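You operate a simulated robot arm through the tools that you are given. There is no shell and no other tool.

Carry out the task below with a simulated robot arm. There is one attempt and no reset: what you move stays moved.

JOB
Mend the broken end, weave the row and lay the 40 cm stretcher on the cloth.
Fine: the green toggle goes into the pocket before the gap; throw, then beat.

It is judged by the outcome, as a careful person would: the job done as asked, and still so three seconds after it is handed in. It fails if anything else is knocked over, pushed out of place, dropped, spilled or broken. Flat cloth is picked up by pressing the open fingertips on it (5 to 10 N) and closing them slowly along it; thin cloth reads only 2 to 8 mm in the jaws.

ROBOT AND FRAMES
A 6-joint arm with a two-finger parallel gripper, fixed in place. Base frame: the origin is at the foot of the arm, x ahead of it, y to its left, z up. Readings come in mm, rad, newtons and seconds.
With the tool pointing down near the work surface it reaches from about 220 to 660 mm from the base axis. Its first joint turns from -1.152 to 1.152 rad. Payload 2.9 kg.
Tool frame: the origin (TCP) lies between the finger pads and is the grasp point; the fingertips stand 30 mm ahead of it; z points along the fingers, y is the line along which they close. The gripper opens to 110 mm. The fingers are 20 mm wide and 10 mm thick; the gripper's body (48 by 112 mm) begins 55 mm behind the TCP.
Orientation is that of the tool frame in the base frame, as [roll, pitch, yaw] about the fixed x, y, z axes, in that order (R = Rz(yaw) Ry(pitch) Rx(roll)). With the fingers straight down and closing along the base's y, the tool's x points along the base's -x, its y along +y and its z along -z.

CONTROLS
- The arm moves only by the tool nudge_tool. Its argument "moves" is text: rows parted by semicolons, each of 7 numbers parted by spaces: the shift along the base's x, y, z in units of 40 mm (1.0 is 40 mm), then the turn, a rotation vector about the base's x, y, z in units of 8 degrees (1.0 is 8 degrees), then the opening, from 0 (shut) to 1 (fully open). In form: x y z ax ay az grip; .... A call has 1 to 20 rows; each row shifts and turns the commanded pose from where the row before left it. A call with a number of a shift or a turn outside -1 to 1 is refused whole. Each row takes 0.2 s and may step no farther than 50 mm and 0.15 rad from the row before; otherwise, or with a gripper value out of range, the whole call is refused. A pose out of reach is approached as far as the arm can. The call stops where the force on the tool passes 90 N (or 10 N more than at its start, if that is more) or the arm is blocked; 0.2 s more then pass. Each finger travels about 108 mm/s and halts on what it meets, pressing with about 36 N; the grip force reading is that of the motor and also rises with nothing between the fingers. The clock runs only during rows and for 0.2 s after the last one: add rows that do not move to give the fingers time. The reply holds the time, the measured pose of the TCP, the force on the tool along the base axes, the opening and the grip force, in the units named above and with some noise, with the torque about the TCP (base axes, N m) and any sound that the robot's microphone picked up.
- Cameras (640 x 400 px; columns grow to the right, rows downward): "scene" is fixed at [97.6, 434.3, 1414.7]; the picture's right is [-0.64, -0.77, 0.00], its down [-0.38, 0.31, -0.87] and it looks along [0.68, -0.56, -0.49] (base axes); focal length 214 px, centre (320, 200). "wrist" rides on the gripper at [72, 17, -103] in the tool frame; the picture's right is [-0.23, 0.97, 0.00], its down [-0.76, -0.18, -0.62] and it looks along [-0.61, -0.14, 0.78] (tool axes); focal length 222 px, centre (320, 200). There is no depth. A picture from a camera that has moved, and an enlarged one, comes with that camera's place and axes in the base frame and with its lens. The place of the scene camera against the robot may be out by one fixed shift of up to 25 mm in any direction.
- snapshot(camera): a new picture of that camera. The clock stands still meanwhile.
- inspect(camera, box): a new picture of the part [left, top, right, bottom] of that camera's present view, enlarged. The clock stands still meanwhile.
- sign_off(): hands the job in; it is judged then, once.

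Places have to be worked out from the pictures, the camera data and where the tool is seen. Open the gripper and draw the arm clear of the work before you hand the job in, unless the task says otherwise.

The tools are called after "Request:" as name(argument=value, ...) on one line, values as JSON. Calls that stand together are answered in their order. nudge_tool: Moves the arm, as the interface text tells. Its arguments: {"type":"object","properties":{"moves":{"type":"string"}},"required":["moves"]} The other tools are called the same way: snapshot (camera) takes a picture; inspect (camera, box) takes an enlarged picture of a part of a camera's view; sign_off () hands the job in.

At the start:

```text
clock: 0.0
ee_pos: [260.4, 182.2, 1352.4]
tool_rot: [3.141, 0.001, -3.141]
wrist_force: [-0.6, -0.1, -0.6]
moment: [0.03, 0.0, -0.02]
gripper_width: 110.1
finger_force: 0.0
```

scene: 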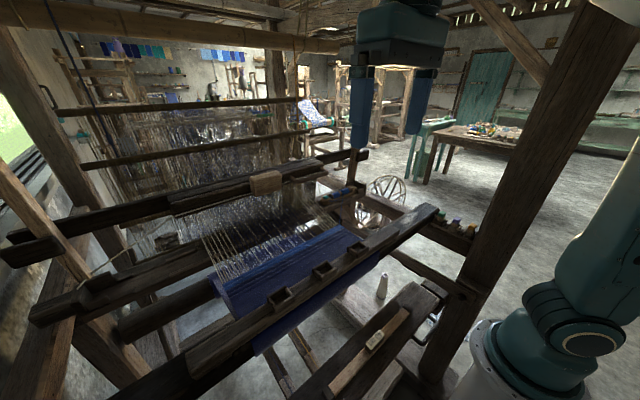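
wrist: 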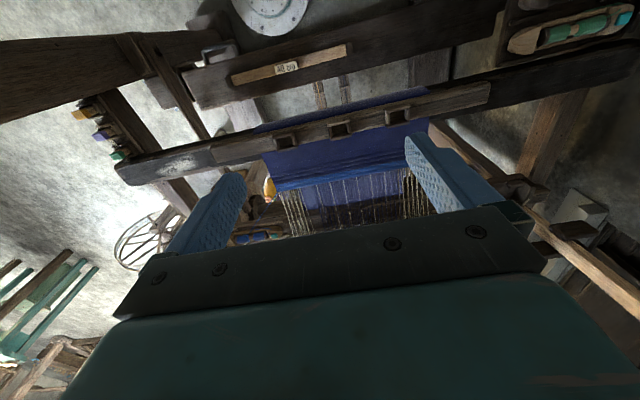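

I begin by looking closely at the loom: the cloth, the pockets, the toggles and the stretcher. I'll enlarge the relevant parts of both views before moving anything.

Request:
inspect(camera="scene", box=[180, 180, 340, 280])

Request:
inspect(camera="scene", box=[300, 200, 460, 300])

Request:
inspect(camera="scene", box=[300, 280, 460, 380])

Request:
inspect(camera="wrist", box=[240, 80, 480, 230])

Request:
inspect(camera="wrist", box=[60, 80, 220, 180])

Request:
inspect(camera="wrist", box=[480, 0, 640, 100])

Request:
inspect(camera="wrist", box=[200, 20, 360, 120])

```text
4.00 times, centred on (260, 230) of scene
camera zoom: at [97.6, 434.3, 1414.7], right [-0.64, -0.77, 0.0], down [-0.38, 0.31, -0.87], along [0.68, -0.56, -0.49], focal length 858 px, centre (560, 80)
```

zoom: 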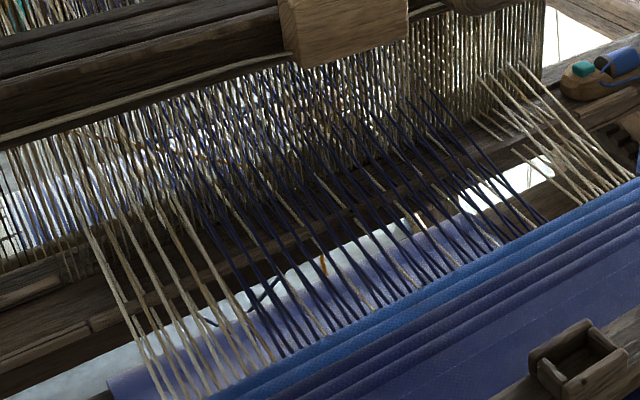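

```text
4.00 times, centred on (380, 250) of scene
camera zoom: at [97.6, 434.3, 1414.7], right [-0.64, -0.77, 0.0], down [-0.38, 0.31, -0.87], along [0.68, -0.56, -0.49], focal length 858 px, centre (80, 0)
```

zoom: 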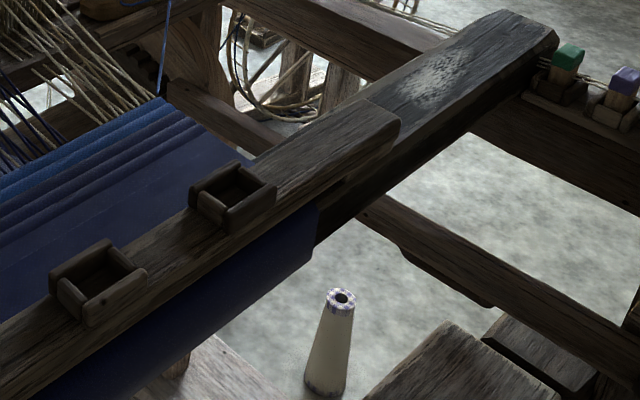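

```text
4.00 times, centred on (380, 330) of scene
camera zoom: at [97.6, 434.3, 1414.7], right [-0.64, -0.77, 0.0], down [-0.38, 0.31, -0.87], along [0.68, -0.56, -0.49], focal length 858 px, centre (80, -320)
```

zoom: 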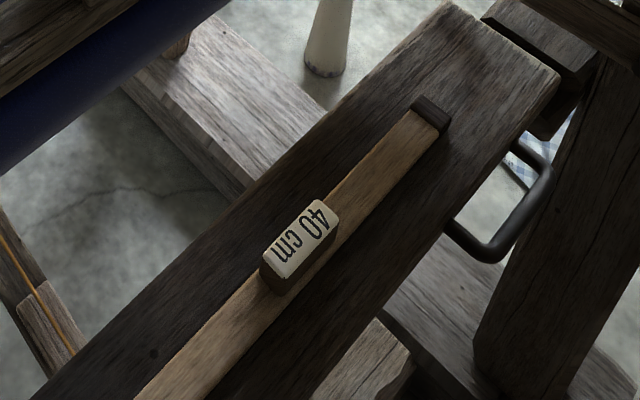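

```text
2.67 times, centred on (360, 155) of wrist
camera zoom: at [185.9, 200.5, 1456.4], right [0.23, 0.97, 0.0], down [0.76, -0.18, 0.62], along [0.61, -0.14, -0.78], focal length 592 px, centre (213, 320)
```

zoom: 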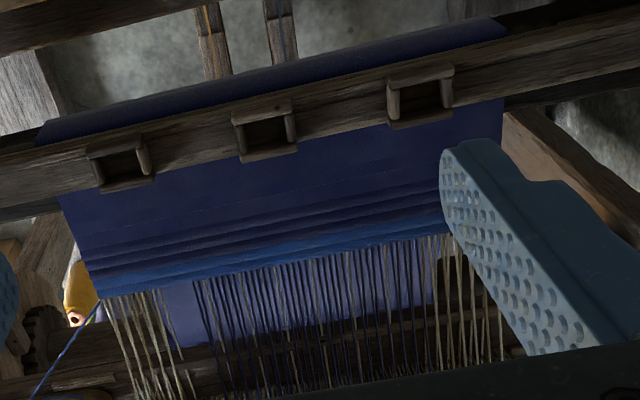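

```text
4.00 times, centred on (140, 130) of wrist
camera zoom: at [185.9, 200.5, 1456.4], right [0.23, 0.97, 0.0], down [0.76, -0.18, 0.62], along [0.61, -0.14, -0.78], focal length 888 px, centre (1040, 480)
```

zoom: 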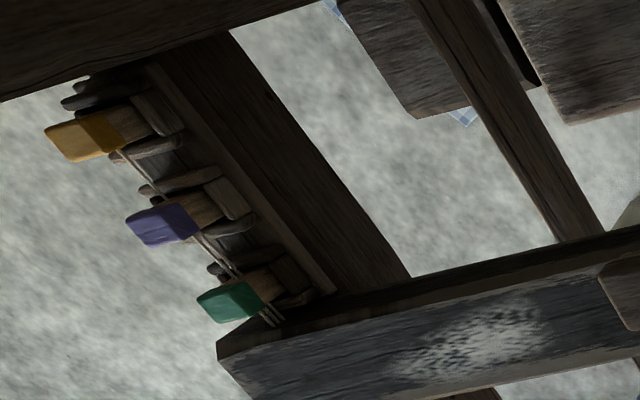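

```text
4.00 times, centred on (560, 50) of wrist
camera zoom: at [185.9, 200.5, 1456.4], right [0.23, 0.97, 0.0], down [0.76, -0.18, 0.62], along [0.61, -0.14, -0.78], focal length 888 px, centre (-640, 800)
```

zoom: 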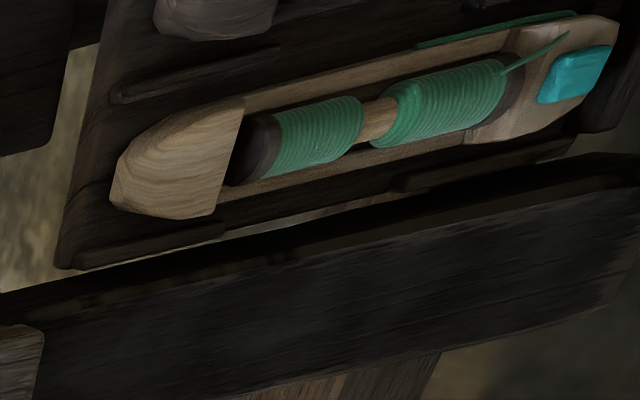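

```text
4.00 times, centred on (280, 70) of wrist
camera zoom: at [185.9, 200.5, 1456.4], right [0.23, 0.97, 0.0], down [0.76, -0.18, 0.62], along [0.61, -0.14, -0.78], focal length 888 px, centre (480, 720)
```

zoom: 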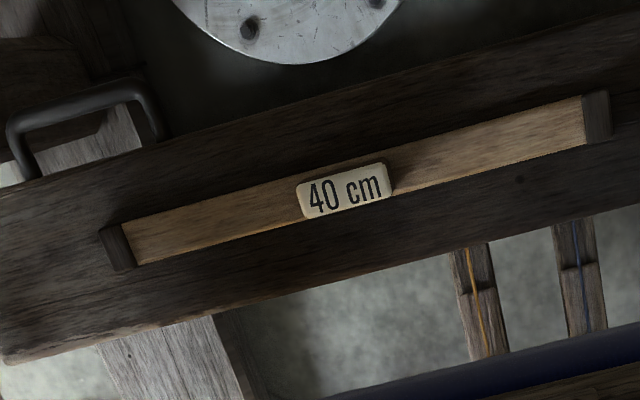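

The pockets lie on the breast beam at about z≈1000, the toggles on a rack to the right, and the stretcher near the arm. I'll look at more regions to find the shuttle, the beater and the gap.

Request:
inspect(camera="scene", box=[300, 130, 460, 230])

Request:
inspect(camera="scene", box=[20, 200, 260, 350])

Request:
inspect(camera="scene", box=[0, 130, 320, 330])

Request:
inspect(camera="wrist", box=[440, 100, 640, 225])

Request:
inspect(camera="wrist", box=[220, 160, 440, 240])

Request:
inspect(camera="scene", box=[200, 210, 300, 272])

Request:
inspect(camera="scene", box=[270, 190, 370, 252])

```text
4.00 times, centred on (380, 180) of scene
camera zoom: at [97.6, 434.3, 1414.7], right [-0.64, -0.77, 0.0], down [-0.38, 0.31, -0.87], along [0.68, -0.56, -0.49], focal length 858 px, centre (80, 280)
```

zoom: 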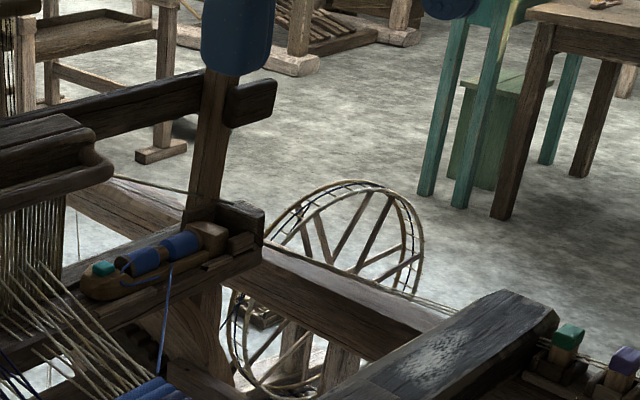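

```text
2.67 times, centred on (140, 275) of scene
camera zoom: at [97.6, 434.3, 1414.7], right [-0.64, -0.77, 0.0], down [-0.38, 0.31, -0.87], along [0.68, -0.56, -0.49], focal length 572 px, centre (800, 0)
```

zoom: 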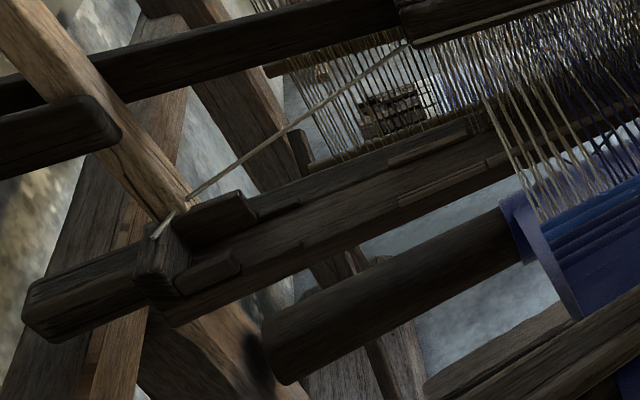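

```text
2.00 times, centred on (160, 230) of scene
camera zoom: at [97.6, 434.3, 1414.7], right [-0.64, -0.77, 0.0], down [-0.38, 0.31, -0.87], along [0.68, -0.56, -0.49], focal length 429 px, centre (640, 140)
```

zoom: 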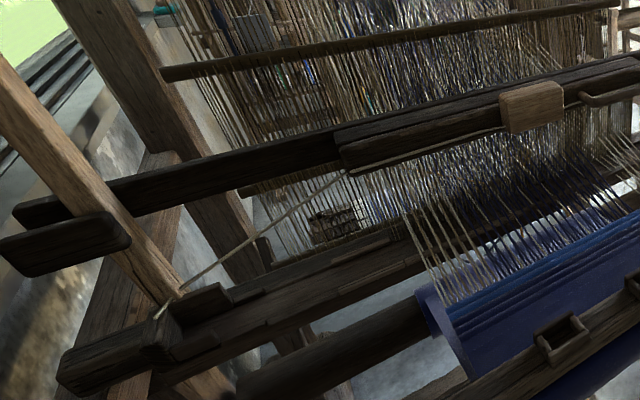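

```text
3.20 times, centred on (540, 162) of wrist
camera zoom: at [185.9, 200.5, 1456.4], right [0.23, 0.97, 0.0], down [0.76, -0.18, 0.62], along [0.61, -0.14, -0.78], focal length 711 px, centre (-384, 320)
```

zoom: 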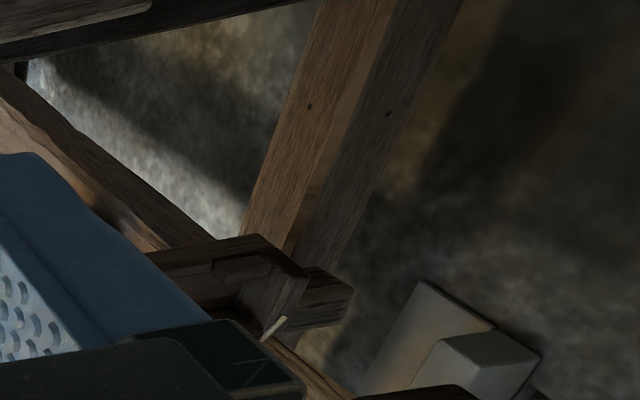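

```text
2.91 times, centred on (330, 200) of wrist
camera zoom: at [185.9, 200.5, 1456.4], right [0.23, 0.97, 0.0], down [0.76, -0.18, 0.62], along [0.61, -0.14, -0.78], focal length 646 px, centre (291, 200)
```

zoom: 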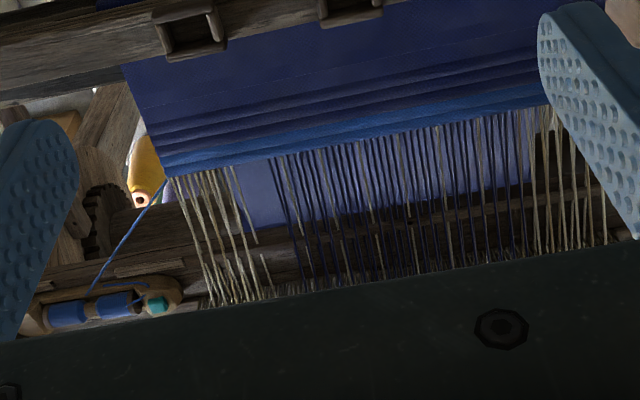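

```text
6.40 times, centred on (250, 241) of scene
camera zoom: at [97.6, 434.3, 1414.7], right [-0.64, -0.77, 0.0], down [-0.38, 0.31, -0.87], along [0.68, -0.56, -0.49], focal length 1373 px, centre (768, -62)
```

zoom: 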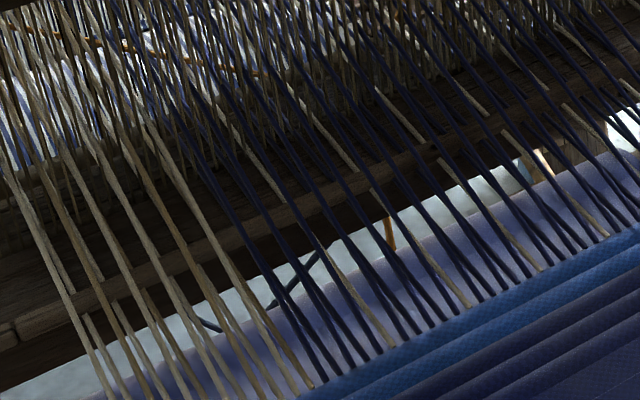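

```text
6.40 times, centred on (320, 221) of scene
camera zoom: at [97.6, 434.3, 1414.7], right [-0.64, -0.77, 0.0], down [-0.38, 0.31, -0.87], along [0.68, -0.56, -0.49], focal length 1373 px, centre (320, 66)
```

zoom: 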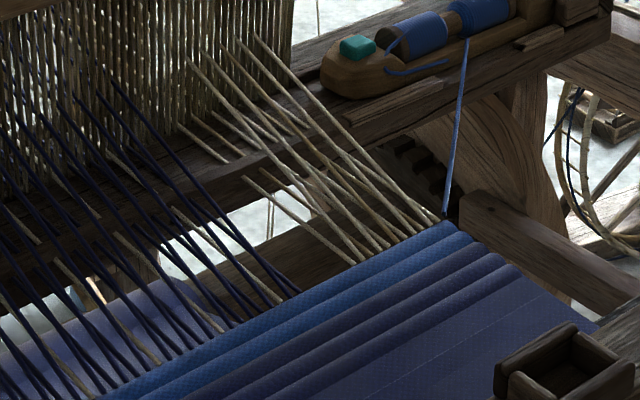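

The gap shows between the pale right selvedge and the blue stripe, apparently in line with the right-most (lowest y) pocket. I'll shift the arm sideways at its present height for a second wrist view for triangulation.

Request:
nudge_tool(moves="0 -1 0 0 0 0 1; 0 -1 0 0 0 0 1; 0 -1 0 0 0 0 1; 0 -1 0 0 0 0 1; 0 -1 0 0 0 0 1; 0 -1 0 0 0 0 1; 0 0 0 0 0 0 1")

Request:
snapshot(camera="wrist")

Request:
snapshot(camera="scene")

```text
clock: 1.6
ee_pos: [260.3, -56.9, 1349.9]
tool_rot: [3.141, 0.003, 3.141]
wrist_force: [0.4, 0.4, 0.1]
moment: [0.0, 0.02, 0.03]
gripper_width: 110.0
finger_force: 0.1
```

```text
taken
camera wrist: at [185.8, -40.2, 1455.9], right [0.23, 0.97, 0.0], down [0.76, -0.18, 0.62], along [0.61, -0.14, -0.78], focal length 222 px, centre (320, 200)
```

wrist: 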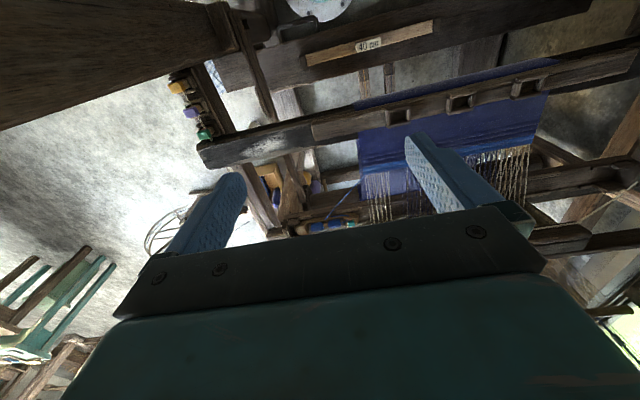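

```text
taken
```

scene: 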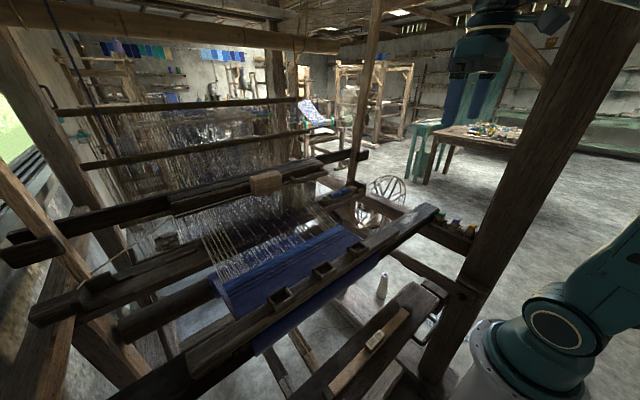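

The second viewpoint is good. I enlarge the toggles, pockets, gap and stretcher here to triangulate against the first view.

Request:
inspect(camera="wrist", box=[140, 60, 300, 160])

Request:
inspect(camera="wrist", box=[340, 60, 580, 210])

Request:
inspect(camera="wrist", box=[290, 0, 450, 100])

Request:
inspect(camera="wrist", box=[230, 150, 390, 250])

Request:
inspect(camera="scene", box=[230, 150, 390, 250])

Request:
inspect(camera="wrist", box=[480, 120, 640, 220])

Request:
inspect(camera="scene", box=[420, 180, 580, 280])

```text
4.00 times, centred on (220, 110) of wrist
camera zoom: at [185.8, -40.2, 1455.9], right [0.23, 0.97, 0.0], down [0.76, -0.18, 0.62], along [0.61, -0.14, -0.78], focal length 888 px, centre (720, 560)
```

zoom: 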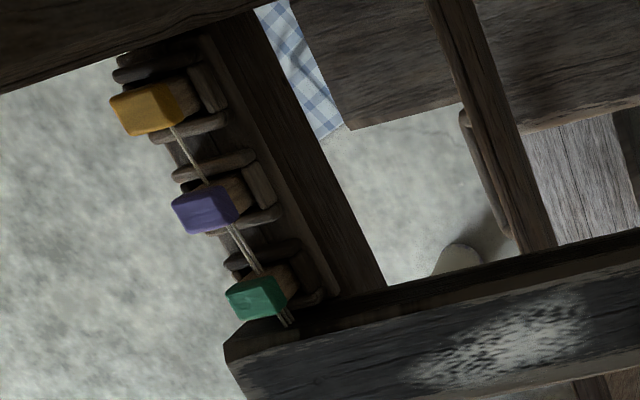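

```text
2.67 times, centred on (460, 135) of wrist
camera zoom: at [185.8, -40.2, 1455.9], right [0.23, 0.97, 0.0], down [0.76, -0.18, 0.62], along [0.61, -0.14, -0.78], focal length 592 px, centre (-53, 373)
```

zoom: 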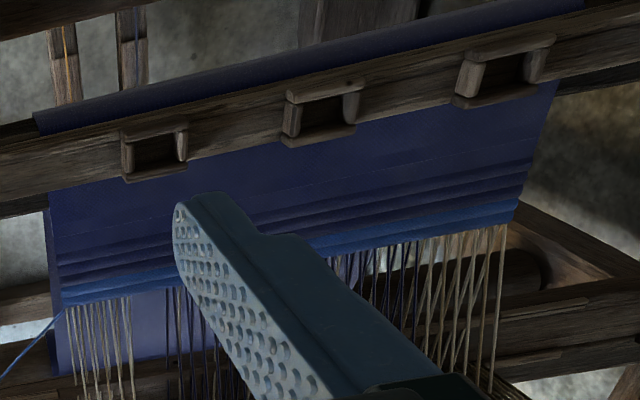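

```text
4.00 times, centred on (370, 50) of wrist
camera zoom: at [185.8, -40.2, 1455.9], right [0.23, 0.97, 0.0], down [0.76, -0.18, 0.62], along [0.61, -0.14, -0.78], focal length 888 px, centre (120, 800)
```

zoom: 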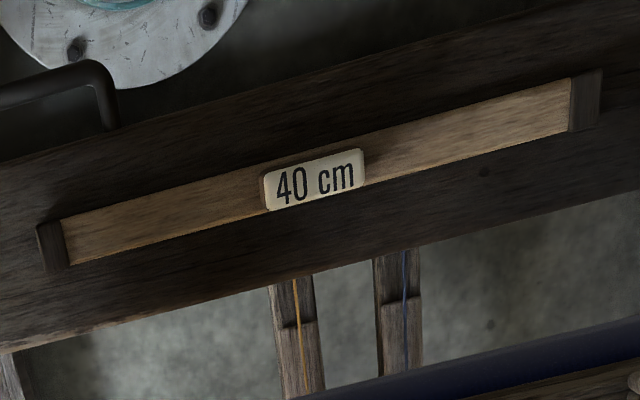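

```text
4.00 times, centred on (310, 200) of wrist
camera zoom: at [185.8, -40.2, 1455.9], right [0.23, 0.97, 0.0], down [0.76, -0.18, 0.62], along [0.61, -0.14, -0.78], focal length 888 px, centre (360, 200)
```

zoom: 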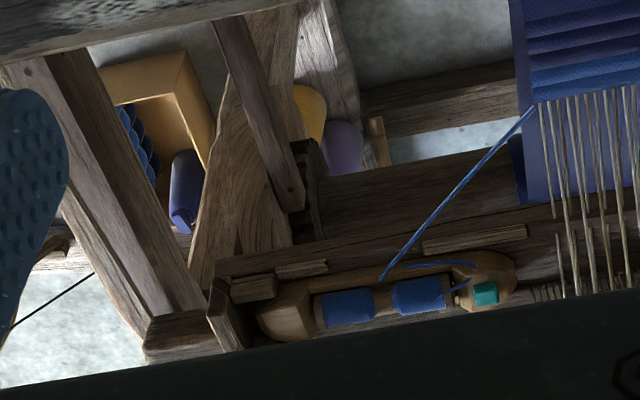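

```text
4.00 times, centred on (310, 200) of scene
camera zoom: at [97.6, 434.3, 1414.7], right [-0.64, -0.77, 0.0], down [-0.38, 0.31, -0.87], along [0.68, -0.56, -0.49], focal length 858 px, centre (360, 200)
```

zoom: 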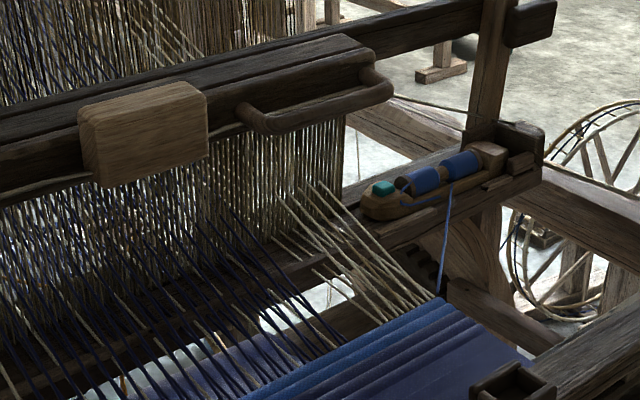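

```text
4.00 times, centred on (560, 170) of wrist
camera zoom: at [185.8, -40.2, 1455.9], right [0.23, 0.97, 0.0], down [0.76, -0.18, 0.62], along [0.61, -0.14, -0.78], focal length 888 px, centre (-640, 320)
```

zoom: 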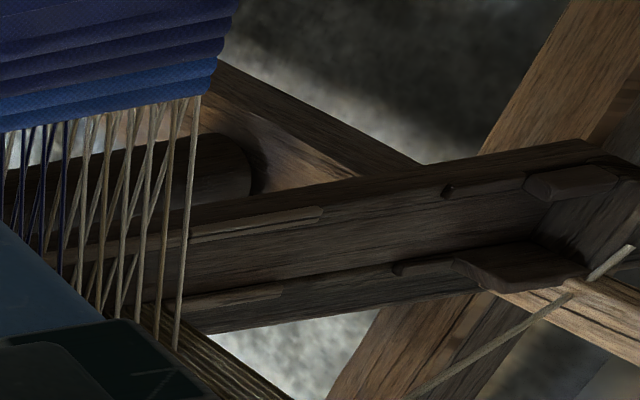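

```text
4.00 times, centred on (500, 230) of scene
camera zoom: at [97.6, 434.3, 1414.7], right [-0.64, -0.77, 0.0], down [-0.38, 0.31, -0.87], along [0.68, -0.56, -0.49], focal length 858 px, centre (-400, 80)
```

zoom: 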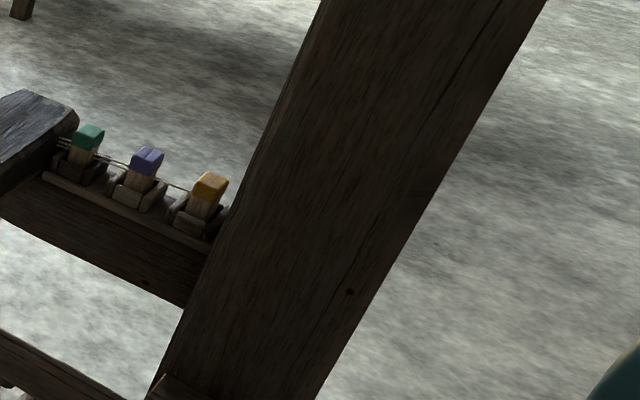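

Triangulating from the two views: pockets at about (367, 80/200/320, 998), gap at y≈83 so the pocket is the y≈80 one, fell at x≈526, z≈950. The green toggle is at about (323,-355,947), with purple and orange farther towards the arm, and the stretcher is centred at (264,78,700). I'll move towards the toggles in steps, staying high, and check clearance from the post near (140,-300).

Request:
nudge_tool(moves="0.4 -1 0 0 0 0 1; 0.4 -1 0 0 0 0 1; 0.4 -1 -0.5 0 0 0 1; 0.4 -1 -0.5 0 0 0 1; 0 0 -0.5 0 0 0 1; 0 0 0 0 0 0 1")

Request:
snapshot(camera="wrist")

Request:
snapshot(camera="scene")

```text
clock: 3.0
ee_pos: [324.8, -218.7, 1291.7]
tool_rot: [3.139, 0.002, 3.141]
wrist_force: [-1.1, -0.6, 0.1]
moment: [0.01, -0.03, 0.0]
gripper_width: 109.7
finger_force: 0.1
```

```text
taken
camera wrist: at [249.9, -200.1, 1396.4], right [0.23, 0.97, 0.0], down [0.76, -0.18, 0.62], along [0.61, -0.14, -0.78], focal length 222 px, centre (320, 200)
```

wrist: 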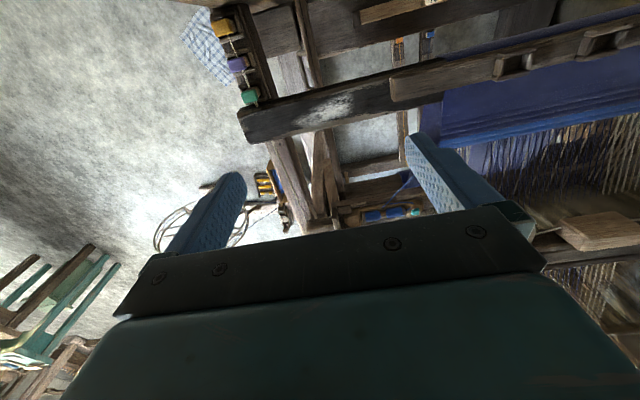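

```text
taken
```

scene: 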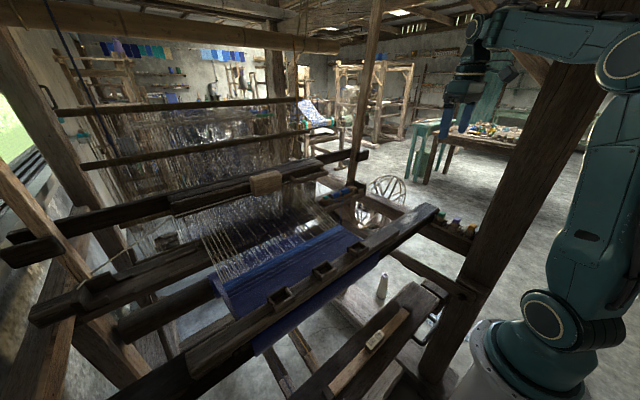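

The forearm is still clear of the post. I enlarge the toggle rack from here and the beater block, which is now visible at the right of the wrist picture.

Request:
inspect(camera="wrist", box=[190, 0, 320, 130])

Request:
inspect(camera="wrist", box=[480, 180, 640, 280])

Request:
inspect(camera="scene", box=[420, 0, 640, 240])

Request:
inspect(camera="wrist", box=[420, 20, 640, 160])

```text
3.08 times, centred on (255, 65) of wrist
camera zoom: at [249.9, -200.1, 1396.4], right [0.23, 0.97, 0.0], down [0.76, -0.18, 0.62], along [0.61, -0.14, -0.78], focal length 684 px, centre (520, 615)
```

zoom: 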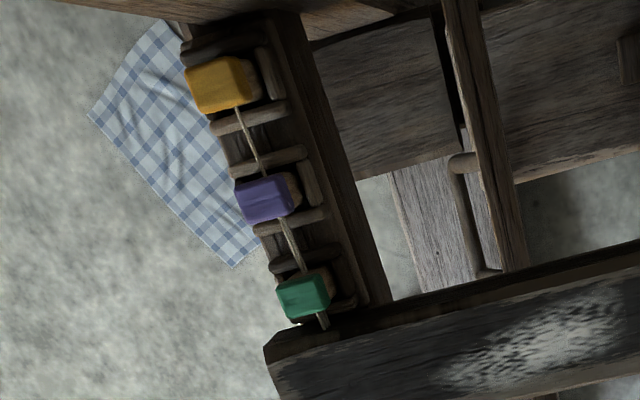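

```text
4.00 times, centred on (560, 230) of wrist
camera zoom: at [249.9, -200.1, 1396.4], right [0.23, 0.97, 0.0], down [0.76, -0.18, 0.62], along [0.61, -0.14, -0.78], focal length 888 px, centre (-640, 80)
```

zoom: 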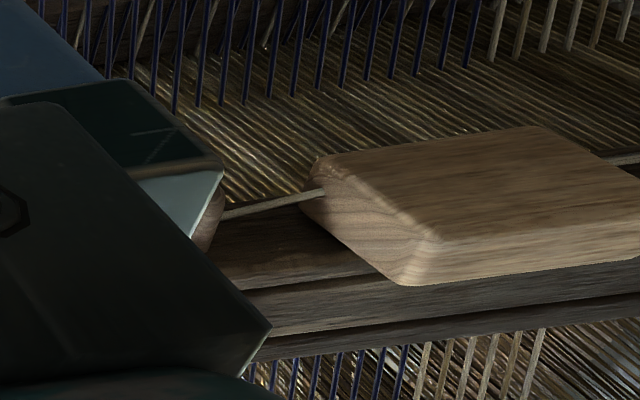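

```text
1.67 times, centred on (530, 120) of scene
camera zoom: at [97.6, 434.3, 1414.7], right [-0.64, -0.77, 0.0], down [-0.38, 0.31, -0.87], along [0.68, -0.56, -0.49], focal length 358 px, centre (-30, 333)
```

zoom: 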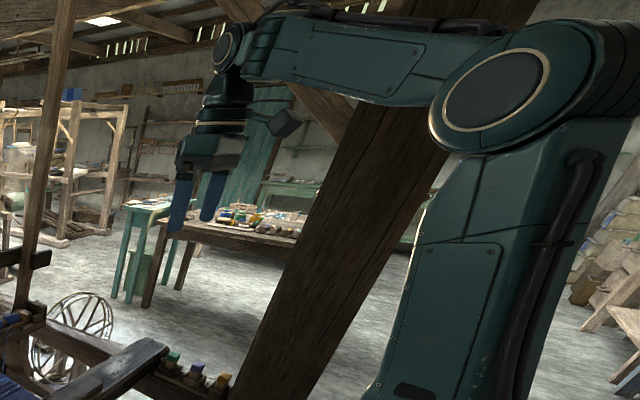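

```text
2.86 times, centred on (530, 90) of wrist
camera zoom: at [249.9, -200.1, 1396.4], right [0.23, 0.97, 0.0], down [0.76, -0.18, 0.62], along [0.61, -0.14, -0.78], focal length 635 px, centre (-280, 514)
```

zoom: 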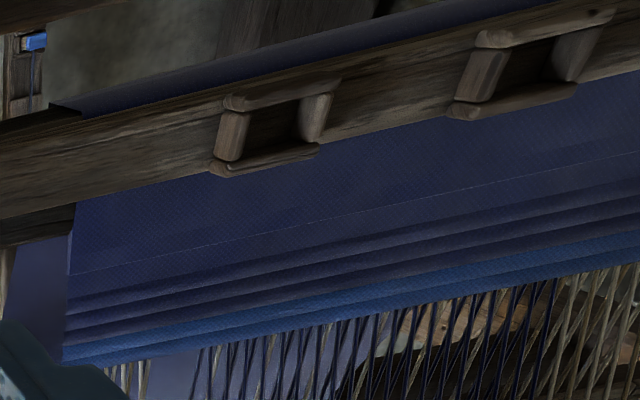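

The rack is clear from here. I go on towards the green toggle in smaller steps, keeping x≈323, watching forces.

Request:
nudge_tool(moves="0 -0.8 -0.6 0 0 0 1; 0 -0.8 -0.6 0 0 0 1; 0 -0.5 -0.6 0 0 0 1; 0 0 0 0 0 0 1")

Request:
snapshot(camera="scene")

Request:
snapshot(camera="wrist")

```text
clock: 4.0
ee_pos: [324.6, -301.6, 1220.5]
tool_rot: [3.139, -0.001, -3.141]
wrist_force: [-0.2, -0.1, 0.2]
moment: [0.01, 0.01, -0.02]
gripper_width: 110.0
finger_force: 0.1
```

```text
taken
```

scene: 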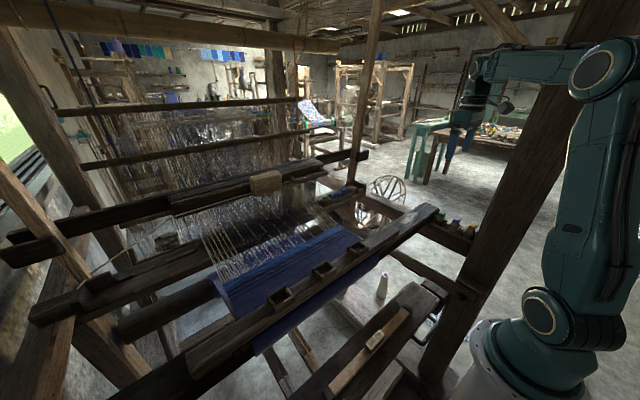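

```text
taken
camera wrist: at [250.1, -283.8, 1324.6], right [0.23, 0.97, 0.0], down [0.76, -0.18, 0.62], along [0.61, -0.14, -0.78], focal length 222 px, centre (320, 200)
```

wrist: 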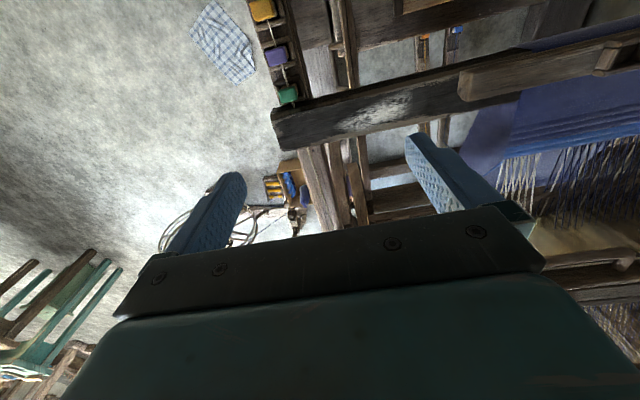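

Still clear, with no contact force. I enlarge the green toggle to refine its position.

Request:
inspect(camera="wrist", box=[240, 0, 340, 150])

Request:
inspect(camera="wrist", box=[255, 70, 335, 120])

Request:
inspect(camera="scene", box=[430, 205, 490, 243])

```text
2.67 times, centred on (290, 75) of wrist
camera zoom: at [250.1, -283.8, 1324.6], right [0.23, 0.97, 0.0], down [0.76, -0.18, 0.62], along [0.61, -0.14, -0.78], focal length 592 px, centre (400, 533)
```

zoom: 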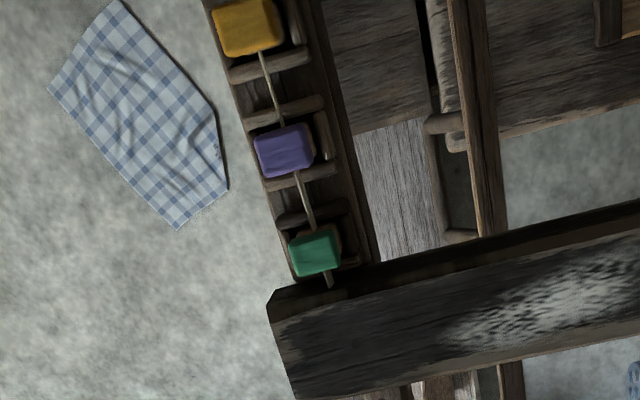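

```text
8.00 times, centred on (295, 95) of wrist
camera zoom: at [250.1, -283.8, 1324.6], right [0.23, 0.97, 0.0], down [0.76, -0.18, 0.62], along [0.61, -0.14, -0.78], focal length 1777 px, centre (520, 1040)
```

zoom: 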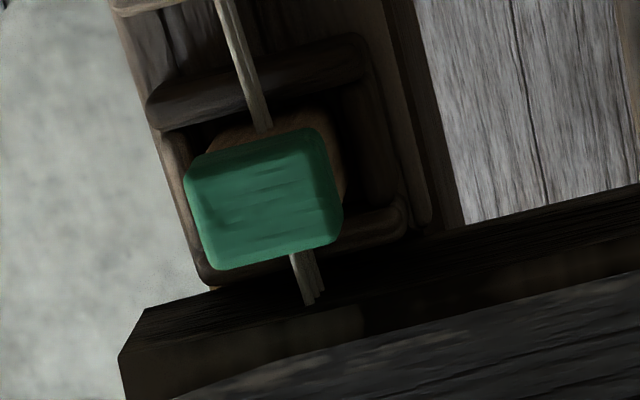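

```text
10.53 times, centred on (460, 224) of scene
camera zoom: at [97.6, 434.3, 1414.7], right [-0.64, -0.77, 0.0], down [-0.38, 0.31, -0.87], along [0.68, -0.56, -0.49], focal length 2258 px, centre (-1154, -53)
```

zoom: 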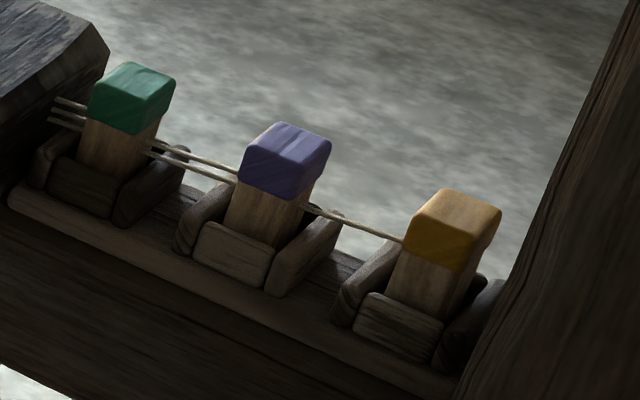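

The toggle head is about 27 mm square, its top at about (324,-354,948), and the holder walls top out at about z 920; the threads leave along ±x, so I'll grip along y. I descend to z≈1060 above it first and check.

Request:
nudge_tool(moves="0 -0.33 -1 0 0 0 0.6; 0 -0.33 -1 0 0 0 0.6; 0 -0.33 -1 0 0 0 0.6; 0 -0.33 -1 0 0 0 0.6; 0 0 0 0 0 0 0.6")

Request:
snapshot(camera="scene")

Request:
snapshot(camera="wrist")

```text
clock: 5.2
ee_pos: [324.6, -353.7, 1059.2]
tool_rot: [3.14, 0.001, 3.141]
wrist_force: [0.2, -0.3, 0.4]
moment: [0.01, 0.03, 0.01]
gripper_width: 66.1
finger_force: 0.1
```

```text
taken
```

scene: 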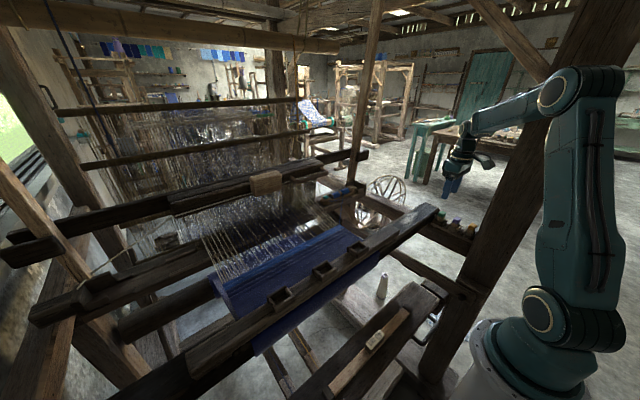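

```text
taken
camera wrist: at [250.3, -336.6, 1164.3], right [0.23, 0.97, 0.0], down [0.76, -0.18, 0.62], along [0.61, -0.14, -0.78], focal length 222 px, centre (320, 200)
```

wrist: 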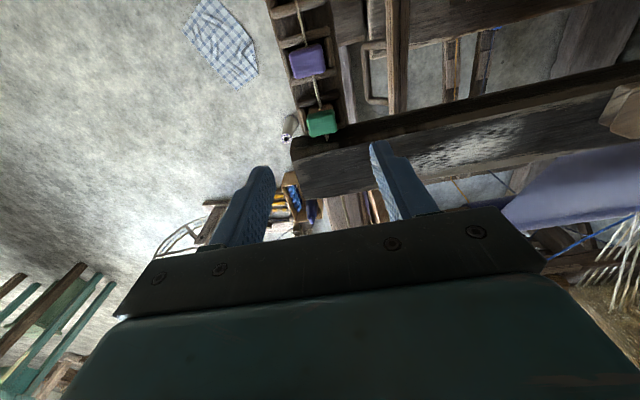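

My estimate agrees with this closer view: toggle at (324.4,-353.2). I lower to z≈983, with the fingertips just above the top, and check.

Request:
nudge_tool(moves="0 0 -0.7 0 0 0 0.6; 0 0 -0.7 0 0 0 0.6; 0 0 -0.5 0 0 0 0.6; 0 0 0 0 0 0 0.6")

Request:
snapshot(camera="wrist")

Request:
inspect(camera="scene", box=[400, 150, 520, 250])

```text
clock: 6.2
ee_pos: [323.3, -354.3, 983.9]
tool_rot: [3.14, 0.0, -3.141]
wrist_force: [1.3, -0.8, 0.6]
moment: [-0.06, 0.04, -0.01]
gripper_width: 65.7
finger_force: 0.0
```

```text
taken
camera wrist: at [249.7, -335.9, 1088.6], right [0.23, 0.97, 0.0], down [0.76, -0.18, 0.62], along [0.61, -0.14, -0.78], focal length 222 px, centre (320, 200)
```

wrist: 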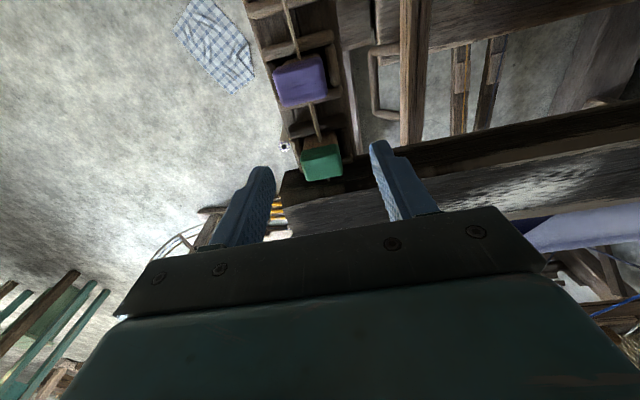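

```text
4.00 times, centred on (460, 200) of scene
camera zoom: at [97.6, 434.3, 1414.7], right [-0.64, -0.77, 0.0], down [-0.38, 0.31, -0.87], along [0.68, -0.56, -0.49], focal length 858 px, centre (-240, 200)
```

zoom: 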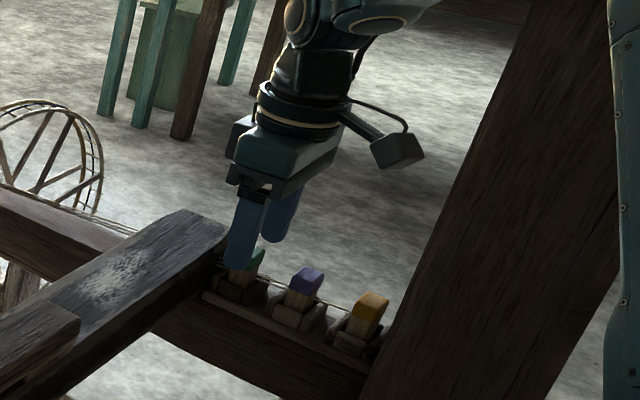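

Aligned to within about 2 mm. I lower the last 27 mm so the tips stop just above the holder walls, and close on the toggle.

Request:
nudge_tool(moves="0.01 0.03 -0.34 0 0 0 0.6; 0 0 -0.34 0 0 0 0.6; 0 0 0 0 0 0 0.6")

Request:
inspect(camera="scene", box=[430, 190, 490, 240])

Request:
inspect(camera="wrist", box=[220, 100, 440, 240])

```text
clock: 7.0
ee_pos: [323.8, -352.9, 955.2]
tool_rot: [3.141, 0.001, 3.14]
wrist_force: [0.3, -0.3, 0.4]
moment: [0.03, -0.01, 0.0]
gripper_width: 66.0
finger_force: 0.1
```

```text
8.00 times, centred on (460, 215) of scene
camera zoom: at [97.6, 434.3, 1414.7], right [-0.64, -0.77, 0.0], down [-0.38, 0.31, -0.87], along [0.68, -0.56, -0.49], focal length 1716 px, centre (-800, 80)
```

zoom: 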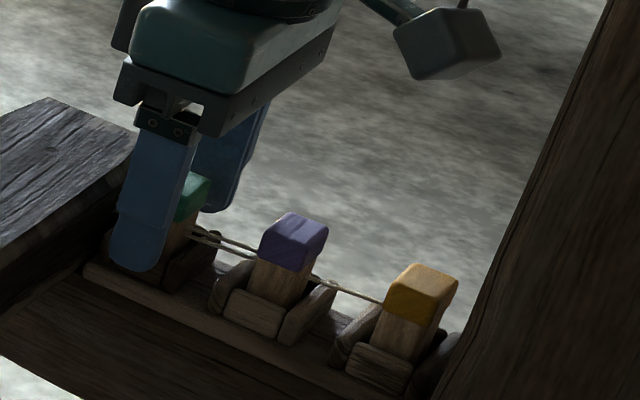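

```text
2.86 times, centred on (330, 170) of wrist
camera zoom: at [250.2, -334.9, 1061.3], right [0.23, 0.97, 0.0], down [0.76, -0.18, 0.62], along [0.61, -0.14, -0.78], focal length 635 px, centre (291, 286)
```

zoom: 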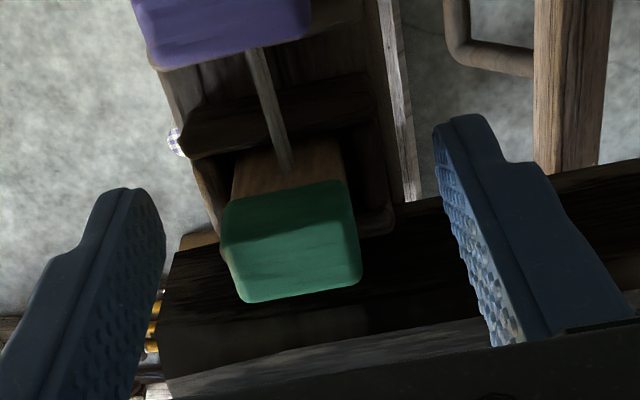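

The toggle sits between the fingers. Closing now.

Request:
nudge_tool(moves="0 0 0 0 0 0 0; 0 0 0 0 0 0 0; 0 0 0 0 0 0 0")

Request:
inspect(camera="wrist", box=[220, 100, 440, 240])

```text
clock: 7.8
ee_pos: [323.0, -353.8, 956.2]
tool_rot: [3.14, -0.001, -3.141]
wrist_force: [0.1, -1.6, -5.5]
moment: [-0.35, -0.1, -0.17]
gripper_width: 45.0
finger_force: 44.6
```

```text
2.86 times, centred on (330, 170) of wrist
camera zoom: at [250.2, -335.1, 1061.3], right [0.23, 0.97, 0.0], down [0.76, -0.18, 0.62], along [0.61, -0.14, -0.78], focal length 635 px, centre (291, 286)
```

zoom: 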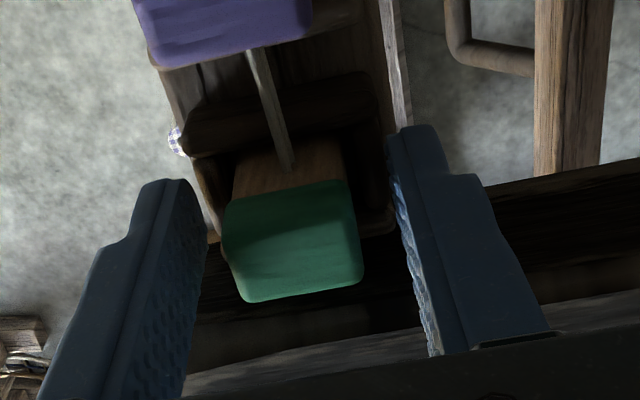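

The fingers stopped at 45 mm on the holder's outer walls, so the tips are slightly too low. I reopen, raise about 8 mm, and close again.

Request:
nudge_tool(moves="0 0 0 0 0 0 0.55; 0 0 0 0 0 0 0.55; 0.03 0 0.2 0 0 0 0.55; 0 0 0 0 0 0 0.55; 0 0 0 0 0 0 0.3; 0 0 0 0 0 0 0.2; 0 0 0 0 0 0 0.2")

Request:
inspect(camera="wrist", box=[220, 100, 440, 240])

Request:
inspect(camera="scene", box=[430, 190, 490, 240])

```text
clock: 9.4
ee_pos: [326.5, -352.4, 964.4]
tool_rot: [3.14, 0.001, -3.141]
wrist_force: [0.3, 0.0, 0.0]
moment: [0.05, -0.01, 0.0]
gripper_width: 24.3
finger_force: 36.1
```

```text
2.86 times, centred on (330, 170) of wrist
camera zoom: at [251.5, -334.9, 1069.3], right [0.23, 0.97, 0.0], down [0.76, -0.18, 0.62], along [0.61, -0.14, -0.78], focal length 635 px, centre (291, 286)
```

zoom: 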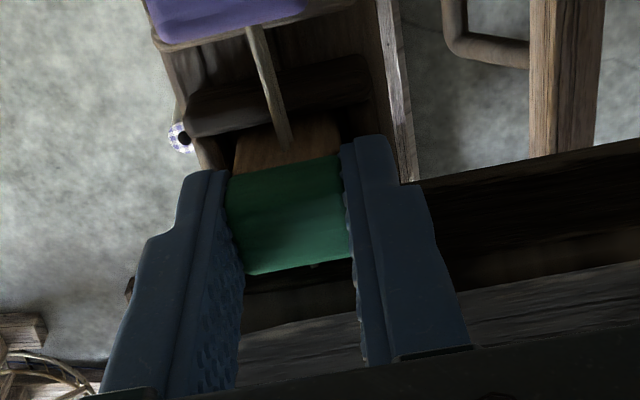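

```text
8.00 times, centred on (460, 215) of scene
camera zoom: at [97.5, 434.3, 1414.7], right [-0.64, -0.77, 0.0], down [-0.38, 0.31, -0.87], along [0.68, -0.56, -0.49], focal length 1716 px, centre (-800, 80)
```

zoom: 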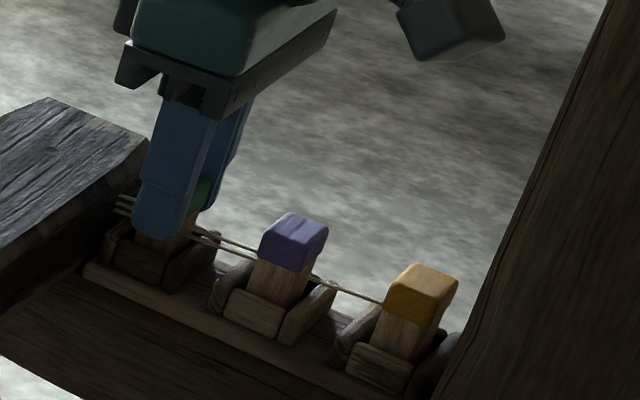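

The toggle is held: 24.3 mm at 36 N. I lift it straight up slowly and check the grip.

Request:
nudge_tool(moves="0 0 0 0 0 0 0.1; 0 0 0.3 0 0 0 0.1; 0 0 0.5 0 0 0 0.1; 0 0 0.7 0 0 0 0.1; 0 0 0.8 0 0 0 0.1; 0 0 0 0 0 0 0.1")

Request:
inspect(camera="scene", box=[400, 150, 500, 250])

Request:
snapshot(camera="wrist")

```text
clock: 10.8
ee_pos: [325.0, -353.1, 1055.8]
tool_rot: [3.139, 0.0, -3.14]
wrist_force: [-0.3, -0.1, 0.6]
moment: [-0.01, 0.0, 0.0]
gripper_width: 24.2
finger_force: 36.4
```

```text
4.00 times, centred on (450, 200) of scene
camera zoom: at [97.6, 434.3, 1414.7], right [-0.64, -0.77, 0.0], down [-0.38, 0.31, -0.87], along [0.68, -0.56, -0.49], focal length 858 px, centre (-200, 200)
```

zoom: 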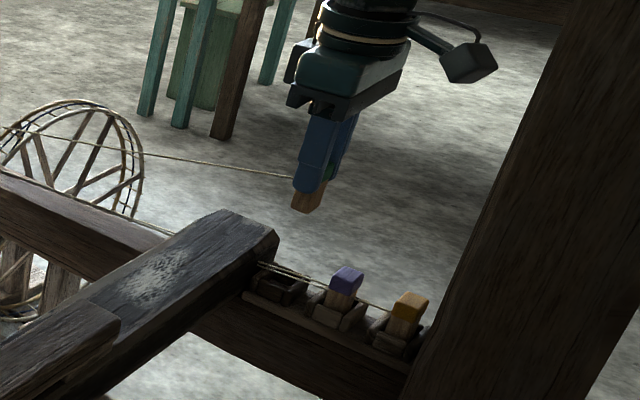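

```text
taken
camera wrist: at [251.8, -335.3, 1161.3], right [0.23, 0.97, 0.0], down [0.76, -0.18, 0.62], along [0.61, -0.14, -0.78], focal length 222 px, centre (320, 200)
```

wrist: 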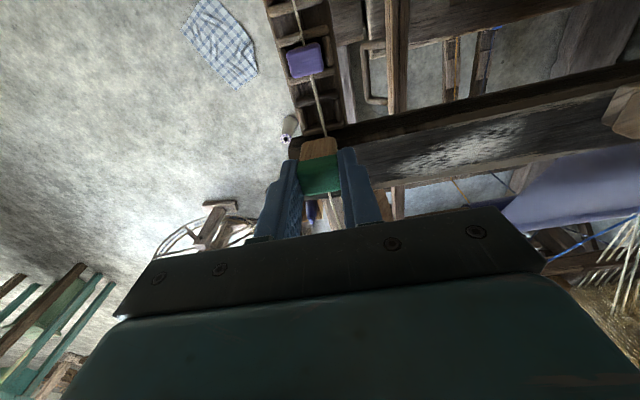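

The toggle is lifted out cleanly with its thread running towards the loom; its bottom hangs about 64 mm below the TCP. I raise it further and carry it over to the pocket at y≈80.

Request:
nudge_tool(moves="0 0 0.8 0 0 0 0.1; 0 0.3 0.8 0 0 0 0.1; 0.1 0.8 0.2 0 0 0 0.1; 0.1 0.95 0 0 0 0 0.1; 0.1 0.95 0 0 0 0 0.1; 0.1 0.95 0 0 0 0 0.1; 0.1 0.95 0 0 0 0 0.1; 0.1 0.95 0 0 0 0 0.1; 0.1 0.95 0 0 0 0 0.1; 0.1 0.95 0 0 0 0 0.1; 0.1 0.95 0 0 0 0 0.1; 0.1 0.95 0 0 0 0 0.1; 0.05 0.8 0 0 0 0 0.1; 0 0.35 0 0 0 0 0.1; 0 0 0 0 0 0 0.1")

Request:
snapshot(camera="wrist")

Request:
snapshot(camera="scene")

```text
clock: 14.0
ee_pos: [367.2, 80.0, 1129.0]
tool_rot: [3.139, -0.001, -3.141]
wrist_force: [-1.2, -0.4, -0.1]
moment: [0.0, 0.04, 0.04]
gripper_width: 24.3
finger_force: 36.0
```

```text
taken
camera wrist: at [293.0, 97.1, 1233.2], right [0.23, 0.97, 0.0], down [0.76, -0.18, 0.62], along [0.61, -0.14, -0.78], focal length 222 px, centre (320, 200)
```

wrist: 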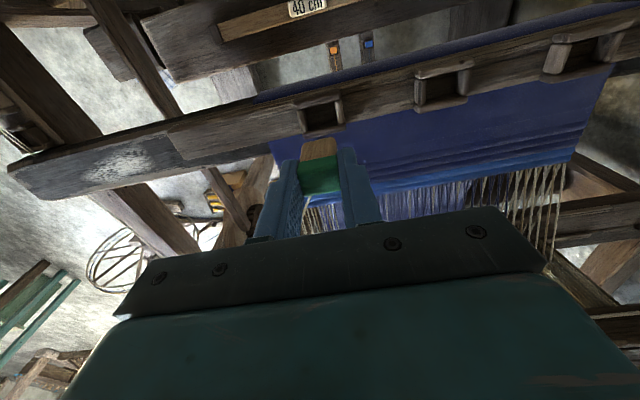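

```text
taken
```

scene: 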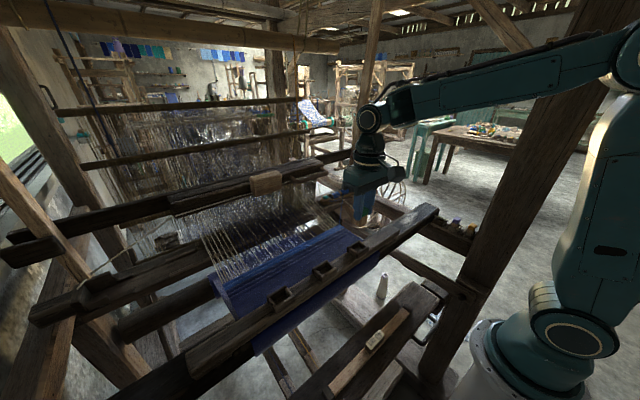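

I'm above the y≈80 pocket. I enlarge the wrist view to measure the pocket opening and confirm it is the one in line with the gap.

Request:
inspect(camera="wrist", box=[270, 80, 390, 155])

Request:
inspect(camera="wrist", box=[260, 90, 480, 230])

Request:
inspect(camera="scene", box=[310, 160, 420, 280])

```text
5.33 times, centred on (330, 118) of wrist
camera zoom: at [293.0, 97.1, 1233.2], right [0.23, 0.97, 0.0], down [0.76, -0.18, 0.62], along [0.61, -0.14, -0.78], focal length 1185 px, centre (267, 640)
```

zoom: 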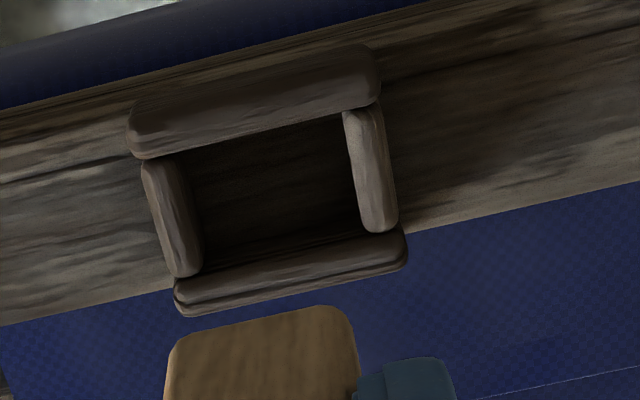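

```text
2.86 times, centred on (370, 160) of wrist
camera zoom: at [293.0, 97.1, 1233.2], right [0.23, 0.97, 0.0], down [0.76, -0.18, 0.62], along [0.61, -0.14, -0.78], focal length 635 px, centre (177, 314)
```

zoom: 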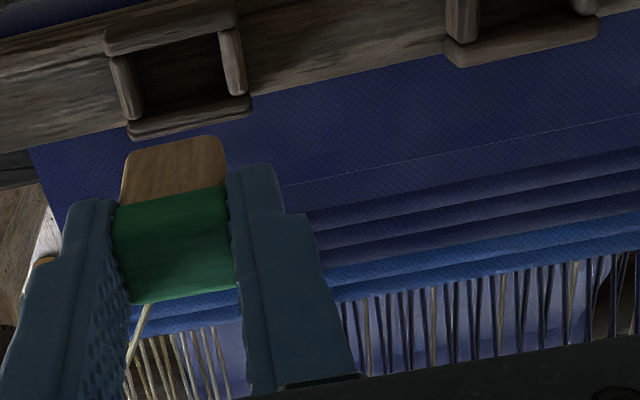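

```text
3.33 times, centred on (365, 220) of scene
camera zoom: at [97.5, 434.4, 1414.7], right [-0.64, -0.77, 0.0], down [-0.38, 0.31, -0.87], along [0.68, -0.56, -0.49], focal length 715 px, centre (170, 133)
```

zoom: 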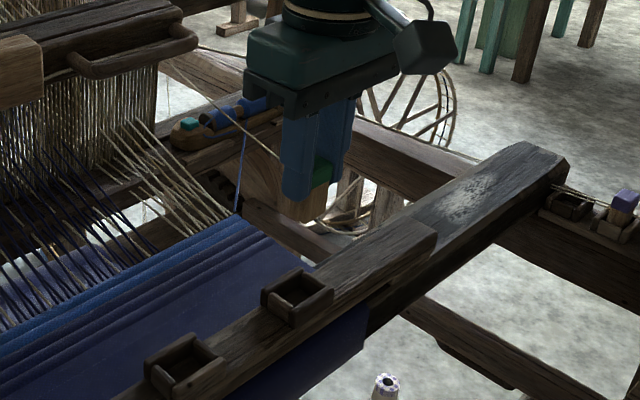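

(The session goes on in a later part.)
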